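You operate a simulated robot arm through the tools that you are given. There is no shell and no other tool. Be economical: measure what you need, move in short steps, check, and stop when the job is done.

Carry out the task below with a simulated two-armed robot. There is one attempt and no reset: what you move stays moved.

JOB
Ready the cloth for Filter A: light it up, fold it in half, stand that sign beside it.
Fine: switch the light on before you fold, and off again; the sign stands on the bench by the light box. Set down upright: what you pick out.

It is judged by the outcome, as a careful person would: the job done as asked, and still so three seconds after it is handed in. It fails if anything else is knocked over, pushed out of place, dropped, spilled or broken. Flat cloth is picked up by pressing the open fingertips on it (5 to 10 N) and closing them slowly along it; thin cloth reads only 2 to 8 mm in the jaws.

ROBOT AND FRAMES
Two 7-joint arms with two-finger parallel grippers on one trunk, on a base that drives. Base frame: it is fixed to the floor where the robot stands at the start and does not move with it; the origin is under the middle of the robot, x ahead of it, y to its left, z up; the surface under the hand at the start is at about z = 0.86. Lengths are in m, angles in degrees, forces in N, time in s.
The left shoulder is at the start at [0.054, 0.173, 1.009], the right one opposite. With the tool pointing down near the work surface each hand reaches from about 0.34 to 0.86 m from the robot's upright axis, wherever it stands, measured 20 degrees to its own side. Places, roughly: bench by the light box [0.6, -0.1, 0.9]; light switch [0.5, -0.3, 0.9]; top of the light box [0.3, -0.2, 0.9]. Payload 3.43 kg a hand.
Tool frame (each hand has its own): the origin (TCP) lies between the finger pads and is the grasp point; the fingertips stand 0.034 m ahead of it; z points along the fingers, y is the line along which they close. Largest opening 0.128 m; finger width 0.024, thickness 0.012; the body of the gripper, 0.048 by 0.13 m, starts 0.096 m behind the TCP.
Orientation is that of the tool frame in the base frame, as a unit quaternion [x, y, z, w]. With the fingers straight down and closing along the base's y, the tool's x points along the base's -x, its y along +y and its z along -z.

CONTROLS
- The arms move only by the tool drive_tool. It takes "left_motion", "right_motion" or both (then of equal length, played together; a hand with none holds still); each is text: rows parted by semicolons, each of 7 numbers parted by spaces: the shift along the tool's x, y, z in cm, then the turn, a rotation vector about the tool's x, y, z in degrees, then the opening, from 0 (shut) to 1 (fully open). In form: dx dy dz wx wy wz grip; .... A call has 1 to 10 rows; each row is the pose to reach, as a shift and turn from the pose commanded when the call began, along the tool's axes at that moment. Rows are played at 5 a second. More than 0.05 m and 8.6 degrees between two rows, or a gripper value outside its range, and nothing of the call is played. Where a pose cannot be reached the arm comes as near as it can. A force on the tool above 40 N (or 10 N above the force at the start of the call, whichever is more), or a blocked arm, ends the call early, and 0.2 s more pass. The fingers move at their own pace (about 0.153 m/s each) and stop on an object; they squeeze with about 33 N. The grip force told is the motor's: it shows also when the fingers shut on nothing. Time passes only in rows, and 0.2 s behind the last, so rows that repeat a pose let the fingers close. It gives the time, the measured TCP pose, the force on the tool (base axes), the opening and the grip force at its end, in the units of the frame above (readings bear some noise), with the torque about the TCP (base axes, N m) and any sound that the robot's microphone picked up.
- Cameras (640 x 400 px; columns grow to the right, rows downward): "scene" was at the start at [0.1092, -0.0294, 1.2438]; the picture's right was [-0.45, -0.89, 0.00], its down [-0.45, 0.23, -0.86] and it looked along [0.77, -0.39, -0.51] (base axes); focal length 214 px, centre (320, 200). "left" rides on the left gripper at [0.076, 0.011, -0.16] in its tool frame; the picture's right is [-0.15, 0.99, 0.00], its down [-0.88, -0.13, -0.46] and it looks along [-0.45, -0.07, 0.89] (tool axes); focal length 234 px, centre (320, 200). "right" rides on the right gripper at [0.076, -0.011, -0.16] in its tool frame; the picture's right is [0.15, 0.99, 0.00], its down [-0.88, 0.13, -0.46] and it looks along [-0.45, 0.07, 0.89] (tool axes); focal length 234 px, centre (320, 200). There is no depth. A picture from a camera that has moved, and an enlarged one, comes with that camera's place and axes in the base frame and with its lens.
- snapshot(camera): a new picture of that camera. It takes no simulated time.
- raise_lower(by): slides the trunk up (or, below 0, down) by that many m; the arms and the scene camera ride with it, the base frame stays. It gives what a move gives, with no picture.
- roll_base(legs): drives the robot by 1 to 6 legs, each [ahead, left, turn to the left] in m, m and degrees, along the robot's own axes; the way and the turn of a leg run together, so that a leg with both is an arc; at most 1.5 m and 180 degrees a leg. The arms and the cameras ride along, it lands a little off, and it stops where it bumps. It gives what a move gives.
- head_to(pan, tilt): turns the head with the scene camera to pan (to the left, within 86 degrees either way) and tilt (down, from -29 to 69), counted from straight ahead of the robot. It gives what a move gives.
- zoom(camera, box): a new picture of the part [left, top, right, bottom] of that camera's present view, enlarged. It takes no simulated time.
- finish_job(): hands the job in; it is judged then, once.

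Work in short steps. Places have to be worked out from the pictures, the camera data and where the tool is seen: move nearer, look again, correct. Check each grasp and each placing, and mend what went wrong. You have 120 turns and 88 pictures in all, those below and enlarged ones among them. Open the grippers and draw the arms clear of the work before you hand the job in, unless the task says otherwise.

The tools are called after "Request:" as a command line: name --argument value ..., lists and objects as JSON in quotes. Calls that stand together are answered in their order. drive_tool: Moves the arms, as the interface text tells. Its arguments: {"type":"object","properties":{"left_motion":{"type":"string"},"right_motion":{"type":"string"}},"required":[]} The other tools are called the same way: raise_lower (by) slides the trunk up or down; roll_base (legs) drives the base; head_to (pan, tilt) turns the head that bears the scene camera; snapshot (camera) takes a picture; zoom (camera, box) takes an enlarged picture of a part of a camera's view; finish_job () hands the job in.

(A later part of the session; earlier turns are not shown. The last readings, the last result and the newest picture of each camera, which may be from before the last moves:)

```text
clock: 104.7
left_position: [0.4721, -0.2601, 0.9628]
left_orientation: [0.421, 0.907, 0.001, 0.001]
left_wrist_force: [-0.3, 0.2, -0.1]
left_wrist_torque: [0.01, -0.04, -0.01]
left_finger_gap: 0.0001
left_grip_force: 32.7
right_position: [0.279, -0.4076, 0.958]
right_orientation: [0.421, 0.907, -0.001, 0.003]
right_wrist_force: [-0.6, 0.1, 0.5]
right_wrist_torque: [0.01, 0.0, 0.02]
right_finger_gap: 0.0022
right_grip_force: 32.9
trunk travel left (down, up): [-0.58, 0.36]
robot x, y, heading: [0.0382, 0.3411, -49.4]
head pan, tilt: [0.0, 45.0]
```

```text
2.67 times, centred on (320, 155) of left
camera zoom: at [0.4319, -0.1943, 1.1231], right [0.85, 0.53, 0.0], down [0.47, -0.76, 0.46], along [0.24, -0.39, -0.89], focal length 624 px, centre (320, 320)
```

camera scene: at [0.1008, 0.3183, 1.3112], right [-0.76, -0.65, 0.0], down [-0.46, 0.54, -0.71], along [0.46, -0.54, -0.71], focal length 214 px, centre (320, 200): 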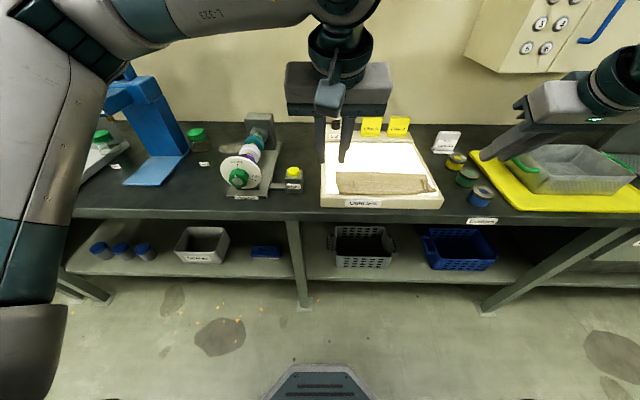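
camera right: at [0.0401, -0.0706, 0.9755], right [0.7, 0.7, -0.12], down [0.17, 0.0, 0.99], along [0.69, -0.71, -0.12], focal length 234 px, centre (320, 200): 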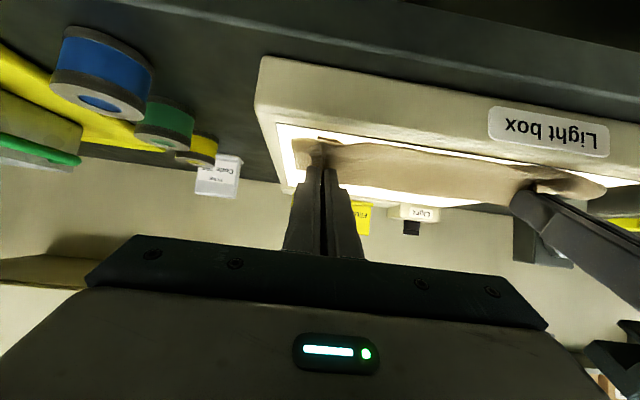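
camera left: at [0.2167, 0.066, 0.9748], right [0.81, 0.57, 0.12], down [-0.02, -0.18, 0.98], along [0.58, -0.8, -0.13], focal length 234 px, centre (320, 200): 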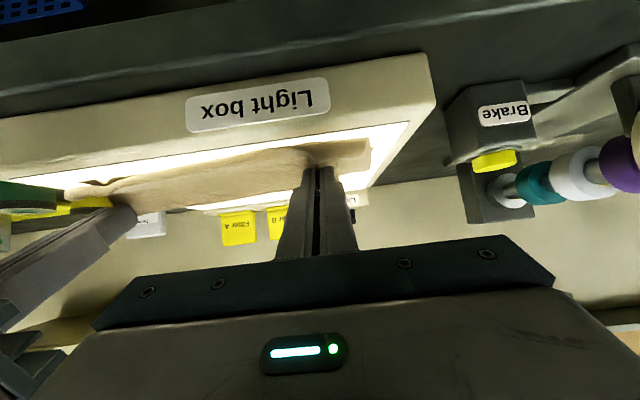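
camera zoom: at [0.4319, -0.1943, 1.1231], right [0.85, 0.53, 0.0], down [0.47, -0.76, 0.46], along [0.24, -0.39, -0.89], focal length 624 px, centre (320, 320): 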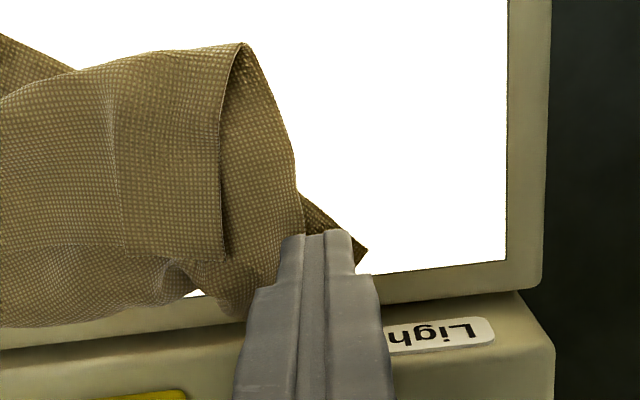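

It slipped off. I try across the corner instead: turn the hand 45°, straddle the tip with 2 cm opening, and press again.

Request:
drive_tool --left_motion "0.3 0.7 -1.5 0 0 -8 0.05; 0.3 0.7 -1.5 0 0 -16 0.1; 0.3 0.7 -1.5 0 0 -24 0.17; 0.3 0.7 -1.5 0 0 -32 0.17; 0.3 0.7 -1.5 0 0 -40 0.17; 0.3 0.7 -1 0 0 -45 0.17; 0.3 0.7 0.5 0 0 -45 0.17; 0.3 0.7 1.8 0 0 -45 0.17; 0.3 0.7 2.35 0 0 -45 0.17; 0.3 0.7 2.35 0 0 -45 0.17"

Request:
zoom --camera "left" --box '[220, 70, 420, 195]'

```text
clock: 106.9
left_position: [0.4757, -0.2529, 0.942]
left_orientation: [0.043, 0.999, 0.0, 0.002]
left_wrist_force: [-0.2, 1.1, 4.5]
left_wrist_torque: [-0.08, 0.08, -0.01]
left_finger_gap: 0.0218
left_grip_force: 0.0
right_position: [0.2783, -0.4065, 0.9594]
right_orientation: [0.421, 0.907, -0.001, 0.003]
right_wrist_force: [-0.2, -0.2, -1.2]
right_wrist_torque: [0.0, 0.0, 0.0]
right_finger_gap: 0.0021
right_grip_force: 33.4
trunk travel left (down, up): [-0.58, 0.36]
robot x, y, heading: [0.0393, 0.342, -49.4]
head pan, tilt: [0.0, 45.0]
```

```text
3.20 times, centred on (320, 132) of left
camera zoom: at [0.4007, -0.2352, 1.1019], right [0.23, 0.97, 0.0], down [0.86, -0.2, 0.46], along [0.45, -0.1, -0.89], focal length 749 px, centre (320, 416)
```

zoom: 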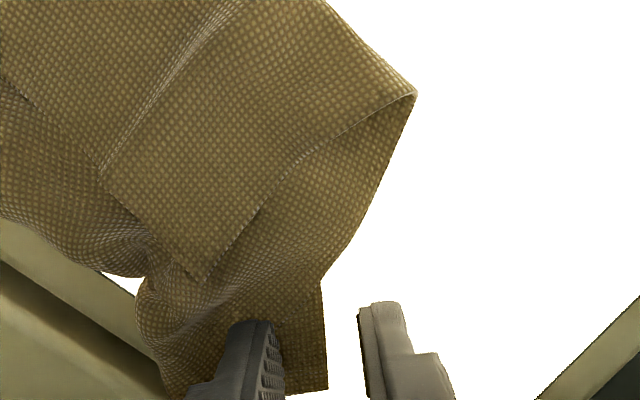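

Now the corner is clear: the hand must go 1.7 cm sideways so both fingers stand on it. I hop over, press and close slowly.

Request:
drive_tool --left_motion "0 0 -0.8 0 0 0 0.2; 0 -0.9 -0.8 0 0 0 0.2; 0 -1.7 -0.8 0 0 0 0.2; 0 -1.7 0 0 0 0 0.2; 0 -1.7 0.15 0 0 0 0.2; 0 -1.7 0.15 0 0 0 0.2"

Request:
drive_tool --left_motion "0 0 0 0 0 0 0.17; 0 0 0 0 0 0 0.14; 0 0 0 0 0 0 0.11; 0 0 0 0 0 0 0.08; 0 0 0 0 0 0 0.05; 0 0 0 0 0 0 0.02; 0 0 0 0 0 0 0; 0 0 0 0 0 0 0; 0 0 -1 0 0 0 0; 0 0 -2 0 0 0 0"

```text
clock: 108.3
left_position: [0.4737, -0.2684, 0.9415]
left_orientation: [0.042, 0.999, -0.001, 0.002]
left_wrist_force: [0.4, -3.2, 15.4]
left_wrist_torque: [-0.39, 0.07, 0.01]
left_finger_gap: 0.0205
left_grip_force: 3.6
right_position: [0.2788, -0.406, 0.9601]
right_orientation: [0.421, 0.907, -0.002, 0.004]
right_wrist_force: [0.1, -0.1, -0.1]
right_wrist_torque: [0.0, 0.03, 0.03]
right_finger_gap: 0.0019
right_grip_force: 33.2
trunk travel left (down, up): [-0.58, 0.36]
robot x, y, heading: [0.0388, 0.3397, -49.6]
head pan, tilt: [0.0, 45.0]
```

```text
clock: 110.5
left_position: [0.4737, -0.2702, 0.9588]
left_orientation: [0.043, 0.999, 0.001, 0.002]
left_wrist_force: [-0.2, -0.1, 0.3]
left_wrist_torque: [0.02, -0.02, -0.01]
left_finger_gap: 0.0021
left_grip_force: 33.5
right_position: [0.2777, -0.4053, 0.9586]
right_orientation: [0.421, 0.907, -0.002, 0.003]
right_wrist_force: [-0.4, -0.3, -0.3]
right_wrist_torque: [-0.03, 0.02, 0.06]
right_finger_gap: 0.0021
right_grip_force: 33.2
trunk travel left (down, up): [-0.58, 0.36]
robot x, y, heading: [0.0389, 0.342, -49.4]
head pan, tilt: [0.0, 45.0]
```

NL is held by a single layer (2.1 mm). I pull it low and steadily back towards its near-left place.

Request:
drive_tool --left_motion "1.5 2 -1.5 0 0 0 0; 3.5 4.5 -2.5 0 0 0 0; 5.5 7 -2.5 0 0 0 0; 7.5 9.5 -2.5 0 0 0 0; 9.5 12 -2.5 0 0 0 0; 11.2 14.2 -2 0 0 0 0; 12.6 15.9 -1 0 0 0 0; 13.4 16.9 0 0 0 0 0; 13.4 16.9 0 0 0 0 0"

Request:
zoom --camera "scene" --box '[260, 110, 436, 220]'

```text
clock: 112.5
left_position: [0.3558, -0.0916, 0.9581]
left_orientation: [0.042, 0.999, 0.0, 0.002]
left_wrist_force: [-3.0, -13.9, -0.2]
left_wrist_torque: [-0.44, 0.09, 0.25]
left_finger_gap: 0.0023
left_grip_force: 32.7
right_position: [0.279, -0.406, 0.9597]
right_orientation: [0.42, 0.907, -0.001, 0.003]
right_wrist_force: [3.7, 15.1, 0.7]
right_wrist_torque: [0.46, -0.13, -0.1]
right_finger_gap: 0.0024
right_grip_force: 33.4
trunk travel left (down, up): [-0.58, 0.36]
robot x, y, heading: [0.0405, 0.3384, -49.3]
head pan, tilt: [0.0, 45.0]
```

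```text
3.64 times, centred on (348, 165) of scene
camera zoom: at [0.1291, 0.2404, 1.3113], right [-0.76, -0.65, 0.0], down [-0.46, 0.54, -0.71], along [0.46, -0.54, -0.71], focal length 780 px, centre (218, 327)
```

zoom: 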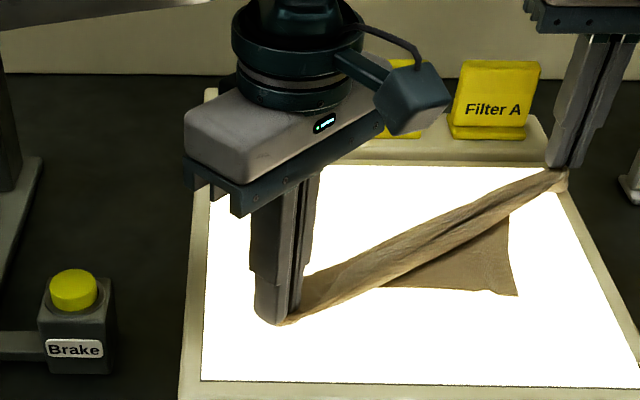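

The cloth is now stretched along its diagonal. I slacken a bit, set NL down, release it and lift, then look for the remaining folded corner (FL).

Request:
drive_tool --left_motion "-0.7 -0.9 1.3 0 0 0 0; -0.7 -0.9 1.5 0 0 0 0.05; -0.7 -0.9 1.5 0 0 0 0.2; -0.7 -0.9 0 0 0 0 0.25; 0 0 -4.5 0 0 0 0.25; 0 0 -9 0 0 0 0.25; 1 4 -11 0 0 6 0.25; 1 8 -11 0 0 14 0.25; 1 8 -11 0 0 14 0.25"

Request:
zoom --camera "scene" --box '[276, 125, 420, 215]'

```text
clock: 114.5
left_position: [0.351, -0.0129, 1.0685]
left_orientation: [0.165, 0.986, 0.001, 0.002]
left_wrist_force: [0.2, 0.3, 0.3]
left_wrist_torque: [-0.02, -0.04, 0.01]
left_finger_gap: 0.032
left_grip_force: 0.1
right_position: [0.2789, -0.4069, 0.9592]
right_orientation: [0.421, 0.907, -0.002, 0.004]
right_wrist_force: [-1.1, -0.4, -0.4]
right_wrist_torque: [-0.01, 0.01, 0.0]
right_finger_gap: 0.0022
right_grip_force: 33.1
trunk travel left (down, up): [-0.58, 0.36]
robot x, y, heading: [0.0443, 0.3422, -49.3]
head pan, tilt: [0.0, 45.0]
```

```text
4.44 times, centred on (348, 170) of scene
camera zoom: at [0.1286, 0.2395, 1.3112], right [-0.76, -0.65, 0.0], down [-0.46, 0.54, -0.71], along [0.46, -0.54, -0.71], focal length 953 px, centre (196, 333)
```

zoom: 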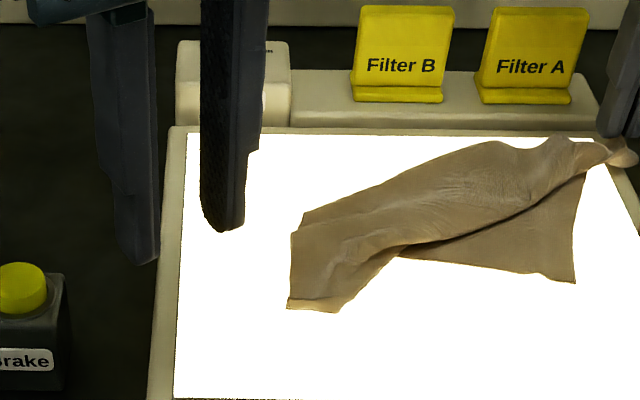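

This is useful: the left edge is already folded in half (FL lies on NL, crease on the far side). I only need to stretch NR out to the right and then bring FR over onto it. First the right hand sets FR down, releases and rises; then the base shifts 3 cm left.

Request:
drive_tool --right_motion "0 0 0.8 0 0 0 0; 0 0 1.6 0 0 0 0; 0 0 1.6 0 0 0 0.08; 0 0 1.6 0 0 0 0.25; 0 0 1.4 0 0 0 0.25; 0 0 -1.5 0 0 0 0.25; 0 0 -5 0 0 0 0.25; 0 0 -9 0 0 0 0.25; 0 0 -9 0 0 0 0.25"

Request:
roll_base --legs '[[0.0, 0.035, 0]]'

```text
clock: 116.5
left_position: [0.3523, -0.0109, 1.07]
left_orientation: [0.163, 0.987, 0.001, 0.002]
left_wrist_force: [-0.2, 0.3, 0.4]
left_wrist_torque: [0.0, 0.01, 0.03]
left_finger_gap: 0.032
left_grip_force: 0.0
right_position: [0.2781, -0.4066, 1.049]
right_orientation: [0.422, 0.907, -0.002, 0.003]
right_wrist_force: [-0.3, 0.4, 0.2]
right_wrist_torque: [-0.01, 0.0, -0.02]
right_finger_gap: 0.0319
right_grip_force: 0.0
trunk travel left (down, up): [-0.58, 0.36]
robot x, y, heading: [0.0392, 0.342, -49.6]
head pan, tilt: [0.0, 45.0]
```

```text
clock: 117.3
left_position: [0.375, 0.0098, 1.0695]
left_orientation: [0.165, 0.986, 0.002, 0.002]
left_wrist_force: [-0.2, 0.1, -0.3]
left_wrist_torque: [0.02, 0.0, 0.02]
left_finger_gap: 0.0321
left_grip_force: 0.0
right_position: [0.3023, -0.3847, 1.0479]
right_orientation: [0.422, 0.907, -0.001, 0.004]
right_wrist_force: [-1.2, 0.8, -0.4]
right_wrist_torque: [0.02, -0.01, 0.04]
right_finger_gap: 0.0319
right_grip_force: 0.1
trunk travel left (down, up): [-0.58, 0.36]
robot x, y, heading: [0.065, 0.3599, -49.6]
head pan, tilt: [0.0, 45.0]
```

I take the right hand over NR (about [0.263, -0.250]) and lower to contact.

Request:
drive_tool --right_motion "4 2 0 0 0 0 0.25; 8 4 0 0 0 0 0.25; 12.6 6 0 0 0 0 0.25; 12.6 6.1 3.5 0 0 0 0.25; 12.6 6.1 7 0 0 0 0.25; 12.6 6.1 9.5 0 0 0 0.25; 12.6 6.1 10.5 0 0 0 0.25; 12.6 6.1 10.95 0 0 0 0.25; 12.6 6.1 10.95 0 0 0 0.25"

```text
refused: row 3 steps farther than a row can; nothing moved
```

Request:
drive_tool --right_motion "3.5 1.6 0 0 0 0 0.25; 7 3.2 0 0 0 0 0.25; 10 4.7 0 0 0 0 0.25; 12.6 6.1 1 0 0 0 0.25; 12.6 6.1 4.5 0 0 0 0.25; 12.6 6.1 8 0 0 0 0.25; 12.6 6.1 10 0 0 0 0.25; 12.6 6.1 10.7 0 0 0 0.25; 12.6 6.1 10.95 0 0 0 0.25; 12.6 6.1 10.95 0 0 0 0.25"

```text
clock: 119.5
left_position: [0.3761, 0.0114, 1.0694]
left_orientation: [0.166, 0.986, 0.001, 0.001]
left_wrist_force: [0.2, -0.8, 0.1]
left_wrist_torque: [-0.01, 0.0, 0.02]
left_finger_gap: 0.0319
left_grip_force: 0.1
right_position: [0.2705, -0.249, 0.9405]
right_orientation: [0.422, 0.907, -0.003, 0.005]
right_wrist_force: [0.3, -5.1, 18.9]
right_wrist_torque: [-0.27, 0.22, 0.04]
right_finger_gap: 0.0326
right_grip_force: 0.3
trunk travel left (down, up): [-0.58, 0.36]
robot x, y, heading: [0.0689, 0.3653, -49.8]
head pan, tilt: [0.0, 45.0]
```

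19 N is a bit much; I ease 1.2 mm and close slowly.

Request:
drive_tool --right_motion "0 0 -0.15 0 0 0 0.25; 0 0 -0.15 0 0 0 0.22; 0 0 -0.15 0 0 0 0.19; 0 0 -0.15 0 0 0 0.16; 0 0 -0.15 0 0 0 0.13; 0 0 -0.15 0 0 0 0.1; 0 0 -0.15 0 0 0 0.07; 0 0 -0.15 0 0 0 0.04; 0 0 -0.15 0 0 0 0; 0 0 -0.15 0 0 0 0"

Request:
drive_tool --right_motion "0 0 -0.6 0 0 0 0; 0.5 -1.5 -1.2 0 0 0 0; 1 -3.5 -1.2 0 0 0 0; 1.2 -5.5 -1 0 0 0 0; 1.4 -7 -0.5 0 0 0 0; 1.4 -7 -0.5 0 0 0 0"

Request:
snapshot --camera "scene"

```text
clock: 121.7
left_position: [0.3768, 0.0119, 1.0681]
left_orientation: [0.166, 0.986, 0.001, 0.002]
left_wrist_force: [-0.8, 0.7, -0.1]
left_wrist_torque: [-0.01, -0.01, 0.0]
left_finger_gap: 0.0321
left_grip_force: 0.1
right_position: [0.2684, -0.249, 0.9405]
right_orientation: [0.423, 0.906, -0.002, 0.004]
right_wrist_force: [-0.9, -0.4, 9.5]
right_wrist_torque: [-0.05, 0.08, -0.02]
right_finger_gap: 0.002
right_grip_force: 33.2
trunk travel left (down, up): [-0.58, 0.36]
robot x, y, heading: [0.0658, 0.3626, -49.3]
head pan, tilt: [0.0, 45.0]
```

```text
clock: 123.1
left_position: [0.3781, 0.0103, 1.0684]
left_orientation: [0.164, 0.986, 0.002, 0.003]
left_wrist_force: [-0.3, -0.2, 0.4]
left_wrist_torque: [-0.01, 0.02, -0.05]
left_finger_gap: 0.0321
left_grip_force: 0.1
right_position: [0.2077, -0.2836, 0.9447]
right_orientation: [0.422, 0.907, -0.002, 0.003]
right_wrist_force: [0.1, -0.3, -0.4]
right_wrist_torque: [-0.03, 0.03, -0.01]
right_finger_gap: 0.0022
right_grip_force: 32.8
trunk travel left (down, up): [-0.58, 0.36]
robot x, y, heading: [0.0676, 0.3639, -49.5]
head pan, tilt: [0.0, 45.0]
```

```text
5 pictures are left
camera scene: at [0.1557, 0.2628, 1.3112], right [-0.76, -0.65, 0.0], down [-0.46, 0.54, -0.71], along [0.46, -0.54, -0.71], focal length 214 px, centre (320, 200)
```

scene: 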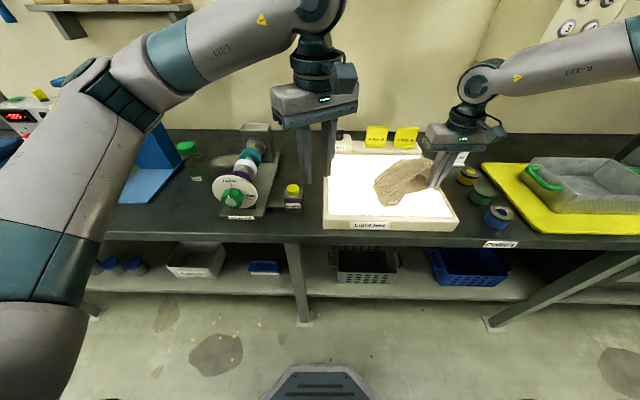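

Only the whole cloth slid, so the left corners must be held while stretching. I release NR, raise the hand, and shift the base 10 cm right so the left hand can reach the left corners.

Request:
drive_tool --right_motion "0 0 0.4 0 0 0 0; 0 0 0.4 0 0 0 0.1; 0 0 0.4 0 0 0 0.25; 0 0 -2 0 0 0 0.25; 0 0 -6 0 0 0 0.25; 0 -3 -9 0 0 0 0.25; 0 -6 -11 0 0 0 0.25; 0 -6 -11 0 0 0 0.25"

Request:
roll_base --legs '[[0.0, -0.1, 0]]'

Request:
zoom --camera "scene" --box '[260, 125, 404, 215]'

```text
clock: 124.9
left_position: [0.3774, 0.0109, 1.069]
left_orientation: [0.164, 0.986, 0.0, 0.001]
left_wrist_force: [-0.4, 0.2, 0.2]
left_wrist_torque: [0.02, -0.01, 0.02]
left_finger_gap: 0.0319
left_grip_force: 0.0
right_position: [0.1617, -0.3244, 1.0544]
right_orientation: [0.422, 0.907, 0.0, 0.003]
right_wrist_force: [0.7, 0.0, -0.3]
right_wrist_torque: [0.01, 0.01, 0.03]
right_finger_gap: 0.0321
right_grip_force: 0.0
trunk travel left (down, up): [-0.58, 0.36]
robot x, y, heading: [0.0685, 0.367, -49.5]
head pan, tilt: [0.0, 45.0]
```

```text
clock: 126.1
left_position: [0.3018, -0.055, 1.0683]
left_orientation: [0.165, 0.986, 0.0, 0.002]
left_wrist_force: [-0.3, 0.2, -0.3]
left_wrist_torque: [0.0, 0.0, 0.0]
left_finger_gap: 0.032
left_grip_force: 0.1
right_position: [0.0861, -0.3877, 1.0535]
right_orientation: [0.422, 0.906, -0.001, 0.004]
right_wrist_force: [-0.1, 0.5, 0.8]
right_wrist_torque: [0.01, -0.04, 0.02]
right_finger_gap: 0.0323
right_grip_force: 0.0
trunk travel left (down, up): [-0.58, 0.36]
robot x, y, heading: [-0.0091, 0.2982, -49.3]
head pan, tilt: [0.0, 45.0]
```

```text
4.44 times, centred on (332, 170) of scene
camera zoom: at [0.0791, 0.1979, 1.3113], right [-0.76, -0.65, 0.0], down [-0.46, 0.54, -0.71], along [0.46, -0.54, -0.71], focal length 953 px, centre (267, 333)
```

zoom: 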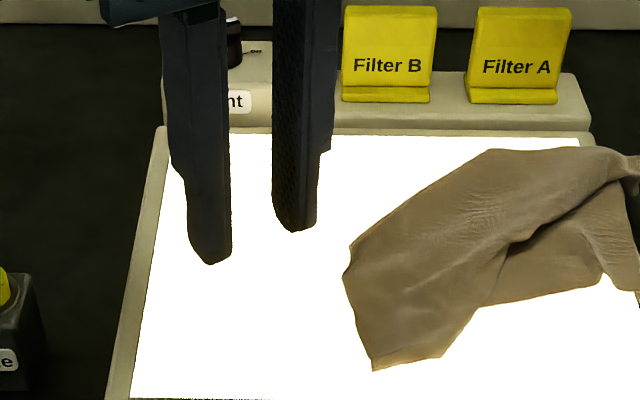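

The far-left corner FL is now clearly on top at about [0.275, -0.126], with the left edge doubled beneath it. I bring the left hand (squared up) over a point just inside that corner.

Request:
drive_tool --left_motion "0 -2.6 0 0 0 8 0.25; 0 -5.2 0 0 0 16 0.25; 0 -7.8 1 0 0 24 0.25; 0 -10.3 3 0 0 31 0.25; 0 -10.3 6.5 0 0 31 0.25; 0 -10.3 10 0 0 31 0.25; 0 -10.3 11.5 0 0 31 0.25; 0 -10.3 11.5 0 0 31 0.25"

```text
clock: 127.9
left_position: [0.2668, -0.1516, 0.9536]
left_orientation: [0.423, 0.906, 0.001, 0.002]
left_wrist_force: [0.7, -1.2, 0.3]
left_wrist_torque: [0.02, -0.01, -0.02]
left_finger_gap: 0.0318
left_grip_force: 0.0
right_position: [0.0848, -0.3886, 1.0539]
right_orientation: [0.422, 0.907, -0.001, 0.002]
right_wrist_force: [-0.7, 0.6, -0.1]
right_wrist_torque: [0.02, 0.0, 0.03]
right_finger_gap: 0.032
right_grip_force: 0.0
trunk travel left (down, up): [-0.58, 0.36]
robot x, y, heading: [-0.0082, 0.3006, -49.6]
head pan, tilt: [0.0, 45.0]
```

I press the left hand down (to take both layers) while the right hand returns to the place where it left NR.

Request:
drive_tool --left_motion "0 0 0.5 0 0 0 0.25; 0 0 1 0 0 0 0.25; 0 0 1.3 0 0 0 0.25; 0 0 1.5 0 0 0 0.25; 0 0 1.5 0 0 0 0.22; 0 0 1.5 0 0 0 0.18; 0 0 1.5 0 0 0 0.14; 0 0 1.5 0 0 0 0.1; 0 0 1.5 0 0 0 0.05; 0 0 1.5 0 0 0 0" --right_motion "0 4 0 0 0 0 0.25; 0 8 0 0 0 0 0.25; 0 12 0 0 0 0 0.25; 0.1 16 0 0 0 0 0.25; 0.1 16.1 3.5 0 0 0 0.25; 0.1 16.1 7 0 0 0 0.25; 0.1 16.1 9.5 0 0 0 0.25; 0.1 16.1 10.8 0 0 0 0.25; 0.1 16.1 11.3 0 0 0 0.25; 0.1 16.1 11.5 0 0 0 0.25"

```text
clock: 130.1
left_position: [0.2666, -0.1506, 0.9411]
left_orientation: [0.423, 0.906, 0.0, 0.002]
left_wrist_force: [-2.0, -5.8, 29.6]
left_wrist_torque: [-0.46, 0.16, -0.03]
left_finger_gap: 0.0022
left_grip_force: 32.9
right_position: [0.2086, -0.2823, 0.94]
right_orientation: [0.422, 0.906, -0.002, 0.004]
right_wrist_force: [-0.9, 1.9, 6.8]
right_wrist_torque: [0.07, 0.06, -0.04]
right_finger_gap: 0.0319
right_grip_force: 0.0
trunk travel left (down, up): [-0.58, 0.36]
robot x, y, heading: [-0.0114, 0.2993, -49.7]
head pan, tilt: [0.0, 45.0]
```

Left reads 2.2 mm – just the top corner FL. That's even better: with FR in the right hand the cloth can hang free from its far edge. I raise the right hand over the FR area and look.

Request:
drive_tool --left_motion "0 0 -0.6 0 0 0 0; 0 0 -1.5 0 0 0 0; 0 0 -3 0 0 0 0; 0 0 -3 0 0 0 0; 0 0 -3 0 0 0 0; 0 0 -3 0 0 0 0; 0 0 -3 0 0 0 0" --right_motion "0 0 -2 0 0 0 0.25; 0 0 -6 0 0 0 0.25; -2 -1 -9.5 0 0 0 0.25; -5.5 -2 -10.5 0 0 0 0.25; -9 -3 -10.5 0 0 0 0.25; -11 -3.5 -10.5 0 0 0 0.25; -11 -3.5 -10.5 0 0 0 0.25"

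Request:
snapshot --camera "right"

```text
clock: 131.7
left_position: [0.2689, -0.1518, 0.9685]
left_orientation: [0.423, 0.906, 0.002, 0.002]
left_wrist_force: [0.2, -0.5, -0.3]
left_wrist_torque: [-0.02, 0.01, -0.02]
left_finger_gap: 0.0025
left_grip_force: 32.9
right_position: [0.2469, -0.389, 1.0454]
right_orientation: [0.422, 0.906, -0.002, 0.005]
right_wrist_force: [-0.3, 0.2, -0.3]
right_wrist_torque: [-0.01, -0.02, 0.02]
right_finger_gap: 0.0318
right_grip_force: 0.2
right hand out of reach, approached as far as the arm can: row 6, 7
trunk travel left (down, up): [-0.58, 0.36]
robot x, y, heading: [-0.0072, 0.3053, -49.7]
head pan, tilt: [0.0, 45.0]
```

```text
3 pictures are left
camera right: at [0.1891, -0.3372, 1.2033], right [0.66, 0.75, 0.0], down [0.66, -0.59, 0.46], along [0.35, -0.31, -0.89], focal length 234 px, centre (320, 200)
```

right: 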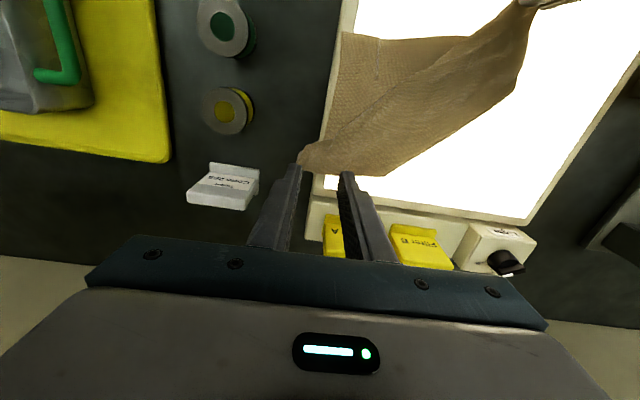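

FR is at about [0.247, -0.423]. I shift the base 2.5 cm left (reach), then lower the right hand onto a spot just inside FR.

Request:
roll_base --legs '[[0.0, 0.025, 0]]'

```text
clock: 132.5
left_position: [0.2848, -0.1367, 0.9681]
left_orientation: [0.423, 0.906, 0.002, 0.002]
left_wrist_force: [-0.6, 1.1, -0.2]
left_wrist_torque: [-0.01, 0.0, -0.07]
left_finger_gap: 0.0022
left_grip_force: 33.6
right_position: [0.2663, -0.3758, 1.0427]
right_orientation: [0.423, 0.906, 0.0, 0.005]
right_wrist_force: [0.5, -0.8, -0.1]
right_wrist_torque: [0.0, 0.0, 0.01]
right_finger_gap: 0.0322
right_grip_force: 0.0
trunk travel left (down, up): [-0.58, 0.36]
robot x, y, heading: [0.0089, 0.3169, -49.7]
head pan, tilt: [0.0, 45.0]
```

Now the right hand goes down just inside FR, presses and closes.

Request:
drive_tool --right_motion "-1.7 -2 0 0 0 0 0.25; -1.7 -2 4 0 0 0 0.25; -1.7 -2 8 0 0 0 0.25; -1.7 -2 9.8 0 0 0 0.25; -1.7 -2 10.3 0 0 0 0.25; -1.7 -2 10.45 0 0 0 0.22; -1.7 -2 10.45 0 0 0 0.17; -1.7 -2 10.45 0 0 0 0.12; -1.7 -2 10.45 0 0 0 0.06; -1.7 -2 10.45 0 0 0 0"

Request:
drive_tool --left_motion "0 0 0 0 0 0 0; 0 0 0 0 0 0 0; 0 0 -2 0 0 0 0; 0 0 -5 0 0 0 0; 0 0 -8 0 0 0 0; 0 0 -8 0 0 0 0" --right_motion "0 0 0 0 0 0 0; 0 0 -0.8 0 0 0 0; 0.5 0 -3 0 0 0 0; 1.5 0 -6 0 0 0 0; 3 0 -9.5 0 0 0 0; 3 0 -9.5 0 0 0 0"

```text
clock: 134.7
left_position: [0.2849, -0.1369, 0.9692]
left_orientation: [0.424, 0.906, 0.001, 0.001]
left_wrist_force: [-0.3, -0.2, -0.6]
left_wrist_torque: [0.02, -0.02, 0.01]
left_finger_gap: 0.0023
left_grip_force: 33.2
right_position: [0.2563, -0.3988, 0.9407]
right_orientation: [0.424, 0.906, -0.001, 0.007]
right_wrist_force: [-4.4, -5.3, 6.2]
right_wrist_torque: [-0.13, 0.17, 0.05]
right_finger_gap: 0.0026
right_grip_force: 32.9
right hand out of reach, approached as far as the arm can: row 4, 5, 6, 7, 8, 9, 10
trunk travel left (down, up): [-0.58, 0.36]
robot x, y, heading: [0.009, 0.3205, -49.6]
head pan, tilt: [0.0, 45.0]
```

```text
clock: 136.1
left_position: [0.2866, -0.137, 1.0475]
left_orientation: [0.423, 0.906, 0.002, 0.001]
left_wrist_force: [-0.9, -0.2, -0.4]
left_wrist_torque: [0.0, 0.03, -0.03]
left_finger_gap: 0.0024
left_grip_force: 33.7
right_position: [0.2374, -0.3774, 1.0328]
right_orientation: [0.423, 0.906, 0.0, 0.003]
right_wrist_force: [0.6, 0.3, -0.1]
right_wrist_torque: [0.02, -0.01, 0.01]
right_finger_gap: 0.0021
right_grip_force: 33.6
trunk travel left (down, up): [-0.58, 0.36]
robot x, y, heading: [0.0127, 0.3144, -49.8]
head pan, tilt: [0.0, 45.0]
```

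Both hold. I raise both to about 22 cm above the glass and bring them level at the middle of the box, so the cloth hangs free.

Request:
drive_tool --left_motion "-1.2 0 -2 0 0 0 0; -3 0 -4.5 0 0 0 0; -5 0 -7 0 0 0 0; -7 0 -9.5 0 0 0 0; -9 0 -11.5 0 0 0 0; -11 0 -12.5 0 0 0 0; -11 0 -12.5 0 0 0 0" --right_motion "0.5 0 -2.3 0 0 0 0; 1.2 0 -5 0 0 0 0; 2 0 -8 0 0 0 0; 2.8 0 -10.5 0 0 0 0; 3.5 0 -12.8 0 0 0 0; 4 0 -14 0 0 0 0; 4 0 -14 0 0 0 0"

Request:
drive_tool --left_motion "0 0.5 0 0 0 0 0; 0 1 0 0 0 0 0; 0 1.5 0 0 0 0 0; 0 2 0 0 0 0 0; 0 2 0 0 0 0 0"

```text
clock: 137.7
left_position: [0.3561, -0.2221, 1.1746]
left_orientation: [0.423, 0.906, 0.001, 0.001]
left_wrist_force: [0.8, 0.7, 0.0]
left_wrist_torque: [0.02, 0.01, 0.0]
left_finger_gap: 0.0024
left_grip_force: 33.1
right_position: [0.2098, -0.344, 1.1743]
right_orientation: [0.422, 0.906, -0.001, 0.004]
right_wrist_force: [0.6, 0.1, 0.2]
right_wrist_torque: [0.01, -0.03, -0.01]
right_finger_gap: 0.002
right_grip_force: 33.1
trunk travel left (down, up): [-0.58, 0.36]
robot x, y, heading: [0.0112, 0.3132, -49.7]
head pan, tilt: [0.0, 45.0]
```

```text
clock: 138.9
left_position: [0.3701, -0.2079, 1.1736]
left_orientation: [0.424, 0.906, 0.003, 0.002]
left_wrist_force: [0.3, 0.1, 0.1]
left_wrist_torque: [-0.02, -0.02, 0.01]
left_finger_gap: 0.0023
left_grip_force: 32.6
right_position: [0.2101, -0.3443, 1.1749]
right_orientation: [0.423, 0.906, -0.001, 0.003]
right_wrist_force: [0.1, 0.0, -0.2]
right_wrist_torque: [-0.02, -0.02, 0.0]
right_finger_gap: 0.0021
right_grip_force: 33.3
trunk travel left (down, up): [-0.58, 0.36]
robot x, y, heading: [0.0117, 0.3147, -49.7]
head pan, tilt: [0.0, 45.0]
```

No tension yet at 0.21 m apart; I spread further until it tightens, which tells me what I hold.

Request:
drive_tool --left_motion "0 0.8 0 0 0 0 0; 0 1.6 0 0 0 0 0; 0 2.4 0 0 0 0 0; 0 3.2 0 0 0 0 0; 0 4 0 0 0 0 0; 0 4 0 0 0 0 0"

Request:
zoom --camera "scene" --box '[240, 60, 448, 190]'

```text
clock: 140.3
left_position: [0.4004, -0.1807, 1.1744]
left_orientation: [0.424, 0.906, 0.001, 0.001]
left_wrist_force: [-0.4, -0.4, 0.0]
left_wrist_torque: [-0.03, 0.03, 0.02]
left_finger_gap: 0.0023
left_grip_force: 32.8
right_position: [0.2104, -0.3445, 1.175]
right_orientation: [0.422, 0.906, 0.0, 0.005]
right_wrist_force: [0.1, 0.4, 0.2]
right_wrist_torque: [0.04, -0.04, 0.01]
right_finger_gap: 0.0023
right_grip_force: 32.9
trunk travel left (down, up): [-0.58, 0.36]
robot x, y, heading: [0.0088, 0.3165, -49.5]
head pan, tilt: [0.0, 45.0]
```

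```text
3.08 times, centred on (344, 125) of scene
camera zoom: at [0.0976, 0.2136, 1.3112], right [-0.76, -0.65, 0.0], down [-0.46, 0.54, -0.71], along [0.46, -0.54, -0.71], focal length 660 px, centre (246, 431)
```

zoom: 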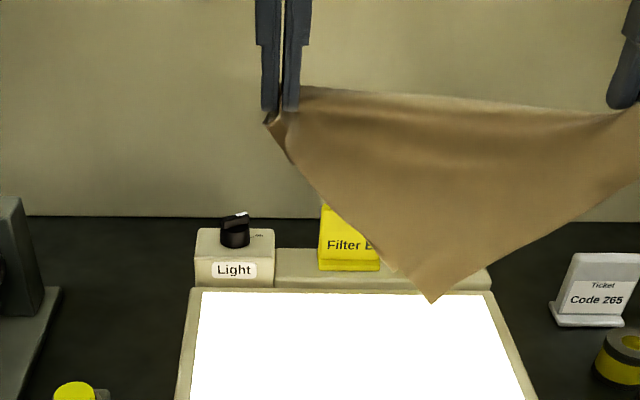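

The cloth hangs by two opposite corners, as a triangle. If I lay it towards the far side, the front hanging corner ends up single and near me; the right hand can then swap to it, giving two neighbouring corners. First I shift the base left under the same hand positions, for reach.

Request:
roll_base --legs '[[0.0, 0.05, 0]]'

Request:
drive_tool --left_motion "1.2 -1.2 1 0 0 0 0; 3 -2.5 2.2 0 0 0 0; 5 -3.7 3.6 0 0 0 0; 7 -5 5 0 0 0 0; 8.3 -5 6.2 0 0 0 0; 8.3 -5 6.2 0 0 0 0; 8.3 -5 6.2 0 0 0 0" --right_motion "1.2 -1.2 1 0 0 0 0; 3 -2.5 2.2 0 0 0 0; 5 -3.7 3.6 0 0 0 0; 7 -5 5 0 0 0 0; 8.3 -5 6.2 0 0 0 0; 8.3 -5 6.2 0 0 0 0; 8.3 -5 6.2 0 0 0 0"

```text
clock: 141.2
left_position: [0.4366, -0.151, 1.1737]
left_orientation: [0.424, 0.906, 0.002, 0.002]
left_wrist_force: [-0.9, -0.3, -0.3]
left_wrist_torque: [-0.01, -0.01, -0.03]
left_finger_gap: 0.0024
left_grip_force: 33.0
right_position: [0.2459, -0.313, 1.1741]
right_orientation: [0.423, 0.906, 0.0, 0.005]
right_wrist_force: [0.8, 0.1, 0.8]
right_wrist_torque: [0.0, -0.04, -0.01]
right_finger_gap: 0.0024
right_grip_force: 33.5
trunk travel left (down, up): [-0.58, 0.36]
robot x, y, heading: [0.0482, 0.3448, -49.9]
head pan, tilt: [0.0, 45.0]
```

```text
clock: 142.8
left_position: [0.3444, -0.119, 1.1112]
left_orientation: [0.424, 0.906, 0.001, 0.001]
left_wrist_force: [-0.1, -1.0, 0.6]
left_wrist_torque: [0.0, 0.02, 0.01]
left_finger_gap: 0.0026
left_grip_force: 32.7
right_position: [0.1564, -0.2818, 1.1115]
right_orientation: [0.423, 0.906, -0.001, 0.004]
right_wrist_force: [1.0, -0.1, 0.3]
right_wrist_torque: [-0.01, -0.03, -0.03]
right_finger_gap: 0.0022
right_grip_force: 33.1
trunk travel left (down, up): [-0.58, 0.36]
robot x, y, heading: [0.0486, 0.3486, -50.0]
head pan, tilt: [0.0, 45.0]
```

Now I lay it down in a quarter arc toward the far side.

Request:
drive_tool --left_motion "-2.1 0 0.3 0 0 0 0; -4.2 0 0.7 0 0 0 0; -8 0 2.3 0 0 0 0; -11.4 0 4.8 0 0 0 0; -13.9 0 8.2 0 0 0 0; -15.5 0 12 0 0 0 0; -16.1 0 15.2 0 0 0 0; -16.1 0 15.6 0 0 0 0; -16.1 0 15.6 0 0 0 0" --right_motion "-2.1 0 0.3 0 0 0 0; -4.2 0 0.7 0 0 0 0; -8 0 2.3 0 0 0 0; -11.4 0 4.8 0 0 0 0; -13.9 0 8.2 0 0 0 0; -15.5 0 12 0 0 0 0; -16.1 0 15.2 0 0 0 0; -16.1 0 16.4 0 0 0 0; -16.1 0 16.4 0 0 0 0"

```text
clock: 144.8
left_position: [0.4485, -0.2422, 0.9544]
left_orientation: [0.424, 0.906, 0.002, 0.001]
left_wrist_force: [-0.8, 0.3, -1.0]
left_wrist_torque: [-0.03, 0.04, 0.01]
left_finger_gap: 0.0022
left_grip_force: 33.1
right_position: [0.259, -0.4062, 0.948]
right_orientation: [0.423, 0.906, -0.002, 0.004]
right_wrist_force: [0.7, -0.5, 0.1]
right_wrist_torque: [0.02, -0.03, 0.03]
right_finger_gap: 0.0024
right_grip_force: 33.3
trunk travel left (down, up): [-0.58, 0.36]
robot x, y, heading: [0.0482, 0.3489, -49.7]
head pan, tilt: [0.0, 45.0]
```

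Laid. The right hand lets go, rises and moves over the near apex (estimated at [0.253, -0.223] for the grasp).

Request:
drive_tool --right_motion "0 0 0.6 0 0 0 0; 0 0 0.6 0 0 0 0.1; 0 0 0.6 0 0 0 0.2; 0 0 -2.5 0 0 0 0.2; 2 1.5 -5 0 0 0 0.17; 5 4 -6 0 0 0 0.17; 8.5 6.7 -6 0 0 0 0.17; 11.7 9.3 -6 0 0 0 0.17; 14.4 11.3 -5 0 0 0 0.17; 14.4 11.3 -5 0 0 0 0.17"

Request:
zoom --camera "right" --box '[160, 60, 480, 260]'

```text
clock: 147.0
left_position: [0.448, -0.242, 0.9559]
left_orientation: [0.424, 0.906, 0.002, 0.002]
left_wrist_force: [-0.3, 0.6, 0.8]
left_wrist_torque: [-0.01, -0.01, 0.04]
left_finger_gap: 0.0022
left_grip_force: 33.0
right_position: [0.2539, -0.2225, 0.9991]
right_orientation: [0.423, 0.906, 0.0, 0.005]
right_wrist_force: [0.4, -0.4, -1.1]
right_wrist_torque: [0.02, 0.01, -0.01]
right_finger_gap: 0.0219
right_grip_force: 0.0
trunk travel left (down, up): [-0.58, 0.36]
robot x, y, heading: [0.0469, 0.3493, -49.8]
head pan, tilt: [0.0, 45.0]
```

```text
2.00 times, centred on (320, 160) of right
camera zoom: at [0.1943, -0.1701, 1.1582], right [0.67, 0.75, 0.0], down [0.66, -0.59, 0.46], along [0.35, -0.31, -0.89], focal length 468 px, centre (320, 280)
```

zoom: 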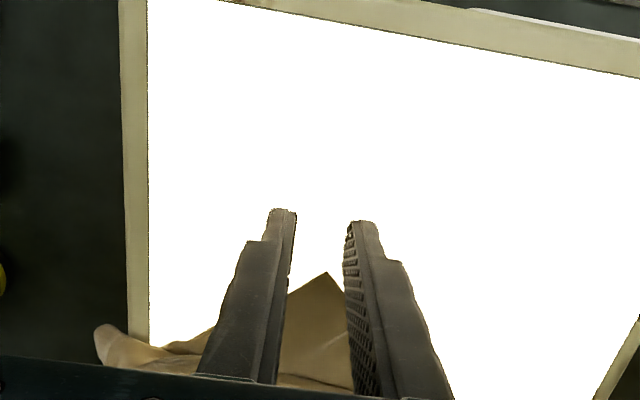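

The apex lies about 4.3 cm further ahead than estimated. I shift the base 2 cm left for reach (both hands compensating), and go over the apex and down.

Request:
roll_base --legs '[[0.0, 0.02, 0]]'

Request:
drive_tool --left_motion "0 -1 0 0 0 0 0; 0 -2 0 0 0 0 0; 0 -2 0 0 0 0 0; 0 -2 0 0 0 0 0; 0 -2 0 0 0 0 0; 0 -2 0 0 0 0 0; 0 -2 0 0 0 0 0" --right_motion "-2 -0.6 0 0 0 0 0.2; -4.5 -1.2 0 0 0 0 0.2; -6.6 -1.8 1 0 0 0 0.2; -6.6 -1.8 3.5 0 0 0 0.2; -6.6 -1.8 5.3 0 0 0 0.2; -6.6 -1.8 6 0 0 0 0.2; -6.6 -1.8 6 0 0 0 0.2"

```text
clock: 147.8
left_position: [0.4627, -0.2312, 0.9544]
left_orientation: [0.425, 0.905, 0.002, 0.002]
left_wrist_force: [-0.2, 0.0, 0.2]
left_wrist_torque: [0.02, -0.03, -0.02]
left_finger_gap: 0.0023
left_grip_force: 33.2
right_position: [0.2674, -0.2099, 0.9993]
right_orientation: [0.424, 0.906, 0.0, 0.004]
right_wrist_force: [-0.6, 0.1, 1.1]
right_wrist_torque: [0.02, -0.02, -0.02]
right_finger_gap: 0.0218
right_grip_force: 0.1
trunk travel left (down, up): [-0.58, 0.36]
robot x, y, heading: [0.0625, 0.36, -50.0]
head pan, tilt: [0.0, 45.0]
```

```text
clock: 149.4
left_position: [0.4473, -0.241, 0.9551]
left_orientation: [0.424, 0.905, 0.001, 0.002]
left_wrist_force: [0.8, -0.4, -0.2]
left_wrist_torque: [0.03, -0.02, 0.0]
left_finger_gap: 0.0023
left_grip_force: 33.4
right_position: [0.2977, -0.2729, 0.9404]
right_orientation: [0.424, 0.906, 0.0, 0.006]
right_wrist_force: [-0.2, 0.1, 6.2]
right_wrist_torque: [0.1, -0.11, -0.03]
right_finger_gap: 0.0254
right_grip_force: 0.1
trunk travel left (down, up): [-0.58, 0.36]
robot x, y, heading: [0.062, 0.3594, -50.1]
head pan, tilt: [0.0, 45.0]
```

Contact at 6 N. I close slowly and lift a little.

Request:
drive_tool --right_motion "0 0 0.03 0 0 0 0.18; 0 0 0.03 0 0 0 0.16; 0 0 0.03 0 0 0 0.13; 0 0 0.03 0 0 0 0.1; 0 0 0.03 0 0 0 0.07; 0 0 0.03 0 0 0 0.04; 0 0 0.03 0 0 0 0; 0 0 0.03 0 0 0 0; 0 0 -1 0 0 0 0; 0 0 -3 0 0 0 0"

```text
clock: 151.6
left_position: [0.4469, -0.241, 0.957]
left_orientation: [0.425, 0.905, 0.001, 0.001]
left_wrist_force: [0.0, -0.3, -1.0]
left_wrist_torque: [-0.02, 0.03, 0.02]
left_finger_gap: 0.0023
left_grip_force: 32.8
right_position: [0.2974, -0.2712, 0.9685]
right_orientation: [0.424, 0.906, -0.001, 0.004]
right_wrist_force: [-0.1, 0.0, 0.9]
right_wrist_torque: [0.01, 0.03, 0.0]
right_finger_gap: 0.0
right_grip_force: 33.2
trunk travel left (down, up): [-0.58, 0.36]
robot x, y, heading: [0.0656, 0.3618, -49.7]
head pan, tilt: [0.0, 45.0]
```

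Nothing held. I try again 1.2 cm further in, pressing a bit harder with a wider opening.

Request:
drive_tool --right_motion "0 0 0 0 0 0 0.25; -1.2 0 0 0 0 0 0.25; -1.2 0 1.5 0 0 0 0.25; -1.2 0 2.8 0 0 0 0.25; -1.2 0 3.15 0 0 0 0.25; -1.2 0 3.15 0 0 0 0.25"

Request:
drive_tool --right_motion "0 0 0 0 0 0 0.22; 0 0 0 0 0 0 0.19; 0 0 0 0 0 0 0.16; 0 0 0 0 0 0 0.13; 0 0 0 0 0 0 0.1; 0 0 0 0 0 0 0.07; 0 0 0 0 0 0 0.03; 0 0 0 0 0 0 0; 0 0 -1 0 0 0 0; 0 0 -3 0 0 0 0"

```text
clock: 153.0
left_position: [0.4463, -0.2406, 0.956]
left_orientation: [0.425, 0.905, 0.001, 0.002]
left_wrist_force: [0.5, 0.0, -0.7]
left_wrist_torque: [0.01, -0.02, 0.01]
left_finger_gap: 0.0025
left_grip_force: 32.9
right_position: [0.3053, -0.2825, 0.9399]
right_orientation: [0.425, 0.905, -0.001, 0.007]
right_wrist_force: [0.8, -2.9, 16.8]
right_wrist_torque: [0.02, -0.07, -0.03]
right_finger_gap: 0.0319
right_grip_force: 0.1
trunk travel left (down, up): [-0.58, 0.36]
robot x, y, heading: [0.0634, 0.3583, -49.7]
head pan, tilt: [0.0, 45.0]
```

```text
clock: 155.2
left_position: [0.4466, -0.2413, 0.9564]
left_orientation: [0.425, 0.905, 0.001, 0.002]
left_wrist_force: [-0.7, -0.5, 0.2]
left_wrist_torque: [-0.04, 0.02, -0.03]
left_finger_gap: 0.0022
left_grip_force: 33.4
right_position: [0.3037, -0.2806, 0.9682]
right_orientation: [0.424, 0.905, -0.002, 0.005]
right_wrist_force: [0.4, 0.6, 0.5]
right_wrist_torque: [-0.03, -0.02, -0.04]
right_finger_gap: 0.002
right_grip_force: 32.7
trunk travel left (down, up): [-0.58, 0.36]
robot x, y, heading: [0.0629, 0.3613, -50.1]
head pan, tilt: [0.0, 45.0]
```

The right now holds one layer (2.0 mm). I raise both hands to let the cloth hang, level them and spread them.

Request:
drive_tool --left_motion "0.5 0 -4 0 0 0 0; 1.5 0 -8 0 0 0 0; 2.5 0 -12 0 0 0 0; 3.5 0 -16 0 0 0 0; 5 0 -20 0 0 0 0; 6.5 0 -23 0 0 0 0; 7.4 0 -25 0 0 0 0; 7.4 0 -25 0 0 0 0" --right_motion "0 0 -4 0 0 0 0; 0 -0.5 -8 0 0 0 0; 0.3 -1.5 -12 0 0 0 0; 0.5 -2.5 -16 0 0 0 0; 0.8 -3.7 -20 0 0 0 0; 1 -5 -23 0 0 0 0; 1 -6 -23.8 0 0 0 0; 1 -6 -23.8 0 0 0 0"

Request:
drive_tool --right_motion "0 -0.5 0 0 0 0 0; 0 -1 0 0 0 0 0; 0 -1.5 0 0 0 0 0; 0 -1.5 0 0 0 0 0"

```text
clock: 157.0
left_position: [0.4008, -0.186, 1.2038]
left_orientation: [0.425, 0.905, 0.001, 0.001]
left_wrist_force: [-0.8, -0.8, -1.2]
left_wrist_torque: [-0.03, 0.1, -0.02]
left_finger_gap: 0.0024
left_grip_force: 32.9
right_position: [0.2513, -0.3114, 1.2033]
right_orientation: [0.424, 0.906, -0.001, 0.004]
right_wrist_force: [1.6, 1.3, -0.5]
right_wrist_torque: [0.05, -0.05, -0.01]
right_finger_gap: 0.0022
right_grip_force: 32.7
trunk travel left (down, up): [-0.58, 0.36]
robot x, y, heading: [0.0621, 0.3645, -50.1]
head pan, tilt: [0.0, 45.0]
```

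```text
clock: 158.0
left_position: [0.3992, -0.1856, 1.2032]
left_orientation: [0.425, 0.905, 0.001, 0.001]
left_wrist_force: [-8.8, -6.5, -0.6]
left_wrist_torque: [-0.21, 0.27, -0.14]
left_finger_gap: 0.0024
left_grip_force: 33.1
right_position: [0.2382, -0.3198, 1.2067]
right_orientation: [0.424, 0.906, 0.0, 0.004]
right_wrist_force: [8.6, 6.4, -0.8]
right_wrist_torque: [0.24, -0.26, 0.12]
right_finger_gap: 0.002
right_grip_force: 33.3
trunk travel left (down, up): [-0.58, 0.36]
robot x, y, heading: [0.063, 0.3626, -50.0]
head pan, tilt: [0.0, 45.0]
```

Taut at 0.21 m: I now hold one long edge, with the rest hanging 0.2 m down – a clean hang. I ease the tension, touch the bottom edge down near the front, and lay the lower half away from me.

Request:
drive_tool --left_motion "2.5 0.8 1.5 0 0 0 0; 5 1.6 3 0 0 0 0; 7.5 2.3 4.5 0 0 0 0; 9 2.5 5.4 0 0 0 0; 9 2.5 5.6 0 0 0 0; 6.2 2.5 8.2 0 0 0 0; 3.4 2.5 11 0 0 0 0; 0.5 2.5 13.9 0 0 0 0; -2.3 2.5 16.7 0 0 0 0; -2.3 2.5 16.7 0 0 0 0" --right_motion "2.5 1.2 1.5 0 0 0 0; 5 2.2 3 0 0 0 0; 7.5 3 4.5 0 0 0 0; 9 3.3 5.4 0 0 0 0; 9 3.3 5.6 0 0 0 0; 6.2 3.3 8.2 0 0 0 0; 3.4 3.3 11 0 0 0 0; 0.5 3.3 13.9 0 0 0 0; -2.3 3.3 16.7 0 0 0 0; -2.3 3.3 16.7 0 0 0 0"

```text
clock: 160.2
left_position: [0.4339, -0.1871, 1.0387]
left_orientation: [0.425, 0.905, 0.002, 0.003]
left_wrist_force: [-1.0, -0.3, 0.3]
left_wrist_torque: [-0.06, 0.02, -0.03]
left_finger_gap: 0.0025
left_grip_force: 33.3
right_position: [0.2792, -0.3172, 1.0412]
right_orientation: [0.424, 0.906, -0.002, 0.006]
right_wrist_force: [0.3, 0.9, -1.2]
right_wrist_torque: [0.01, -0.07, 0.0]
right_finger_gap: 0.0019
right_grip_force: 32.9
trunk travel left (down, up): [-0.58, 0.36]
robot x, y, heading: [0.0601, 0.362, -49.9]
head pan, tilt: [0.0, 45.0]
```

Now the second half: I bring the held edge back over toward me in a tight arc and down.

Request:
drive_tool --left_motion "1.5 0 0.2 0 0 0 0; 3.1 0 0.8 0 0 0 0; 4.5 0 1.5 0 0 0 0; 5.8 0 2.5 0 0 0 0; 7 0 3.8 0 0 0 0; 7.9 0 5.2 0 0 0 0; 8.7 0 7 0 0 0 0; 9 0 8.4 0 0 0 0; 9 0 8.6 0 0 0 0; 9 0 8.6 0 0 0 0" --right_motion "1.5 0 0.2 0 0 0 0; 3.1 0 0.8 0 0 0 0; 4.5 0 1.5 0 0 0 0; 5.8 0 2.5 0 0 0 0; 7 0 3.8 0 0 0 0; 7.9 0 5.2 0 0 0 0; 8.7 0 7.1 0 0 0 0; 9 0 8.6 0 0 0 0; 9 0 8.8 0 0 0 0; 9 0 8.8 0 0 0 0"

Request:
drive_tool --left_motion "0 0 0.5 0 0 0 0; 0 0 0.6 0 0 0 0.04; 0 0 0.6 0 0 0 0.1; 0 0 0.6 0 0 0 0.2; 0 0 0.4 0 0 0 0.25; 0 0 -1 0 0 0 0.25; 0 0 -4 0 0 0 0.25; 0 0 -8 0 0 0 0.25; 0 0 -12 0 0 0 0.25" --right_motion "0 0 0.5 0 0 0 0; 0 0 0.6 0 0 0 0.04; 0 0 0.6 0 0 0 0.1; 0 0 0.6 0 0 0 0.2; 0 0 0.4 0 0 0 0.25; 0 0 -1 0 0 0 0.25; 0 0 -4 0 0 0 0.25; 0 0 -8 0 0 0 0.25; 0 0 -12 0 0 0 0.25"

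```text
clock: 162.4
left_position: [0.377, -0.1181, 0.9516]
left_orientation: [0.424, 0.906, 0.0, 0.001]
left_wrist_force: [-1.5, -0.5, 0.8]
left_wrist_torque: [-0.02, 0.03, -0.03]
left_finger_gap: 0.0025
left_grip_force: 33.4
right_position: [0.2235, -0.2487, 0.9493]
right_orientation: [0.424, 0.906, -0.001, 0.005]
right_wrist_force: [0.4, 0.6, -1.0]
right_wrist_torque: [0.04, -0.06, 0.04]
right_finger_gap: 0.0021
right_grip_force: 32.6
trunk travel left (down, up): [-0.58, 0.36]
robot x, y, heading: [0.0641, 0.3626, -49.5]
head pan, tilt: [0.0, 45.0]
```

```text
clock: 164.4
left_position: [0.377, -0.1168, 1.0728]
left_orientation: [0.425, 0.905, 0.001, 0.002]
left_wrist_force: [-0.1, 0.7, -0.3]
left_wrist_torque: [0.0, -0.02, 0.0]
left_finger_gap: 0.032
left_grip_force: 0.0
right_position: [0.221, -0.2486, 1.072]
right_orientation: [0.424, 0.906, -0.001, 0.005]
right_wrist_force: [-0.1, -0.2, 0.8]
right_wrist_torque: [-0.02, -0.03, 0.01]
right_finger_gap: 0.0319
right_grip_force: 0.1
trunk travel left (down, up): [-0.58, 0.36]
robot x, y, heading: [0.0635, 0.3589, -49.7]
head pan, tilt: [0.0, 45.0]
```

The edge is laid and released. Now the light: I drive closer so the left hand reaches the knob well.

Request:
roll_base --legs '[[0.07, -0.08, 0]]'

```text
clock: 165.6
left_position: [0.3606, -0.2217, 1.0726]
left_orientation: [0.425, 0.905, 0.001, 0.001]
left_wrist_force: [0.0, -0.6, 0.0]
left_wrist_torque: [0.02, 0.0, 0.01]
left_finger_gap: 0.0319
left_grip_force: 0.0
right_position: [0.2066, -0.3539, 1.071]
right_orientation: [0.425, 0.905, -0.001, 0.005]
right_wrist_force: [-0.4, -0.7, 0.3]
right_wrist_torque: [0.02, -0.02, 0.02]
right_finger_gap: 0.0317
right_grip_force: 0.0
trunk travel left (down, up): [-0.58, 0.36]
robot x, y, heading: [0.0496, 0.2564, -49.7]
head pan, tilt: [0.0, 45.0]
```

Now the left hand goes above the knob, opened to 5.4 cm and turned as it was when the light came on.

Request:
drive_tool --left_motion "-3.5 1.9 0 0 0 4 0.42; -7 3.8 0 0 0 8 0.42; -10.5 5.7 0 0 0 12 0.42; -14 7.5 0 0 0 16.5 0.42; -17.5 9.4 0 0 0 16.5 0.42; -17.5 9.4 0 0 0 16.5 0.42; -17.5 9.4 3 0 0 16.5 0.42; -17.5 9.4 5 0 0 16.5 0.42; -17.5 9.4 5 0 0 16.5 0.42"

```text
clock: 167.6
left_position: [0.5462, -0.2963, 1.0226]
left_orientation: [0.552, 0.834, 0.001, 0.002]
left_wrist_force: [-0.6, 0.3, 0.2]
left_wrist_torque: [-0.02, 0.01, -0.03]
left_finger_gap: 0.054
left_grip_force: 0.1
right_position: [0.206, -0.3528, 1.0709]
right_orientation: [0.425, 0.905, -0.002, 0.003]
right_wrist_force: [0.3, -0.4, -0.3]
right_wrist_torque: [0.05, -0.01, 0.0]
right_finger_gap: 0.032
right_grip_force: 0.0
trunk travel left (down, up): [-0.58, 0.36]
robot x, y, heading: [0.046, 0.2551, -49.9]
head pan, tilt: [0.0, 45.0]
```

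It is within 1 mm of the earlier pose. I lower around the knob and close, watching the gap.

Request:
drive_tool --left_motion "0 0 2 0 0 0 0.42; 0 0 4.1 0 0 0 0.42; 0 0 4.1 0 0 0 0.3; 0 0 4.1 0 0 0 0.15; 0 0 4.1 0 0 0 0.05; 0 0 4.1 0 0 0 0.05"

Request:
drive_tool --left_motion "0 0 0 0 0 -8 0.05; 0 0 0 0 0 -16 0.05; 0 0 0 0 0 -24 0.05; 0 0 0 0 0 -32 0.05; 0 0 0 0 0 -40 0.05; 0 0 0 0 0 -48 0.05; 0 0 0 0 0 -56 0.05; 0 0 0 0 0 -62 0.05; 0 0 0 0 0 -66 0.05; 0 0 0 0 0 -66 0.05"

```text
clock: 169.0
left_position: [0.5467, -0.299, 0.9815]
left_orientation: [0.551, 0.835, 0.002, 0.001]
left_wrist_force: [-3.4, -0.9, -4.2]
left_wrist_torque: [-0.69, -0.12, -0.01]
left_finger_gap: 0.0316
left_grip_force: 45.2
right_position: [0.2053, -0.3547, 1.0715]
right_orientation: [0.425, 0.905, 0.0, 0.004]
right_wrist_force: [0.4, 0.7, 0.4]
right_wrist_torque: [0.02, 0.01, 0.01]
right_finger_gap: 0.0322
right_grip_force: 0.0
trunk travel left (down, up): [-0.58, 0.36]
robot x, y, heading: [0.0449, 0.2558, -50.0]
head pan, tilt: [0.0, 45.0]
```

```text
clock: 171.2
left_position: [0.5469, -0.296, 0.9823]
left_orientation: [0.007, 1.0, 0.0, 0.001]
left_wrist_force: [7.6, -6.5, 12.4]
left_wrist_torque: [-0.23, 0.51, -0.22]
left_finger_gap: 0.0317
left_grip_force: 45.2
right_position: [0.2066, -0.3539, 1.0704]
right_orientation: [0.425, 0.905, -0.002, 0.004]
right_wrist_force: [-0.9, -0.3, 0.7]
right_wrist_torque: [-0.02, -0.01, -0.01]
right_finger_gap: 0.032
right_grip_force: 0.1
trunk travel left (down, up): [-0.58, 0.36]
robot x, y, heading: [0.0489, 0.2569, -49.8]
head pan, tilt: [0.0, 45.0]
```

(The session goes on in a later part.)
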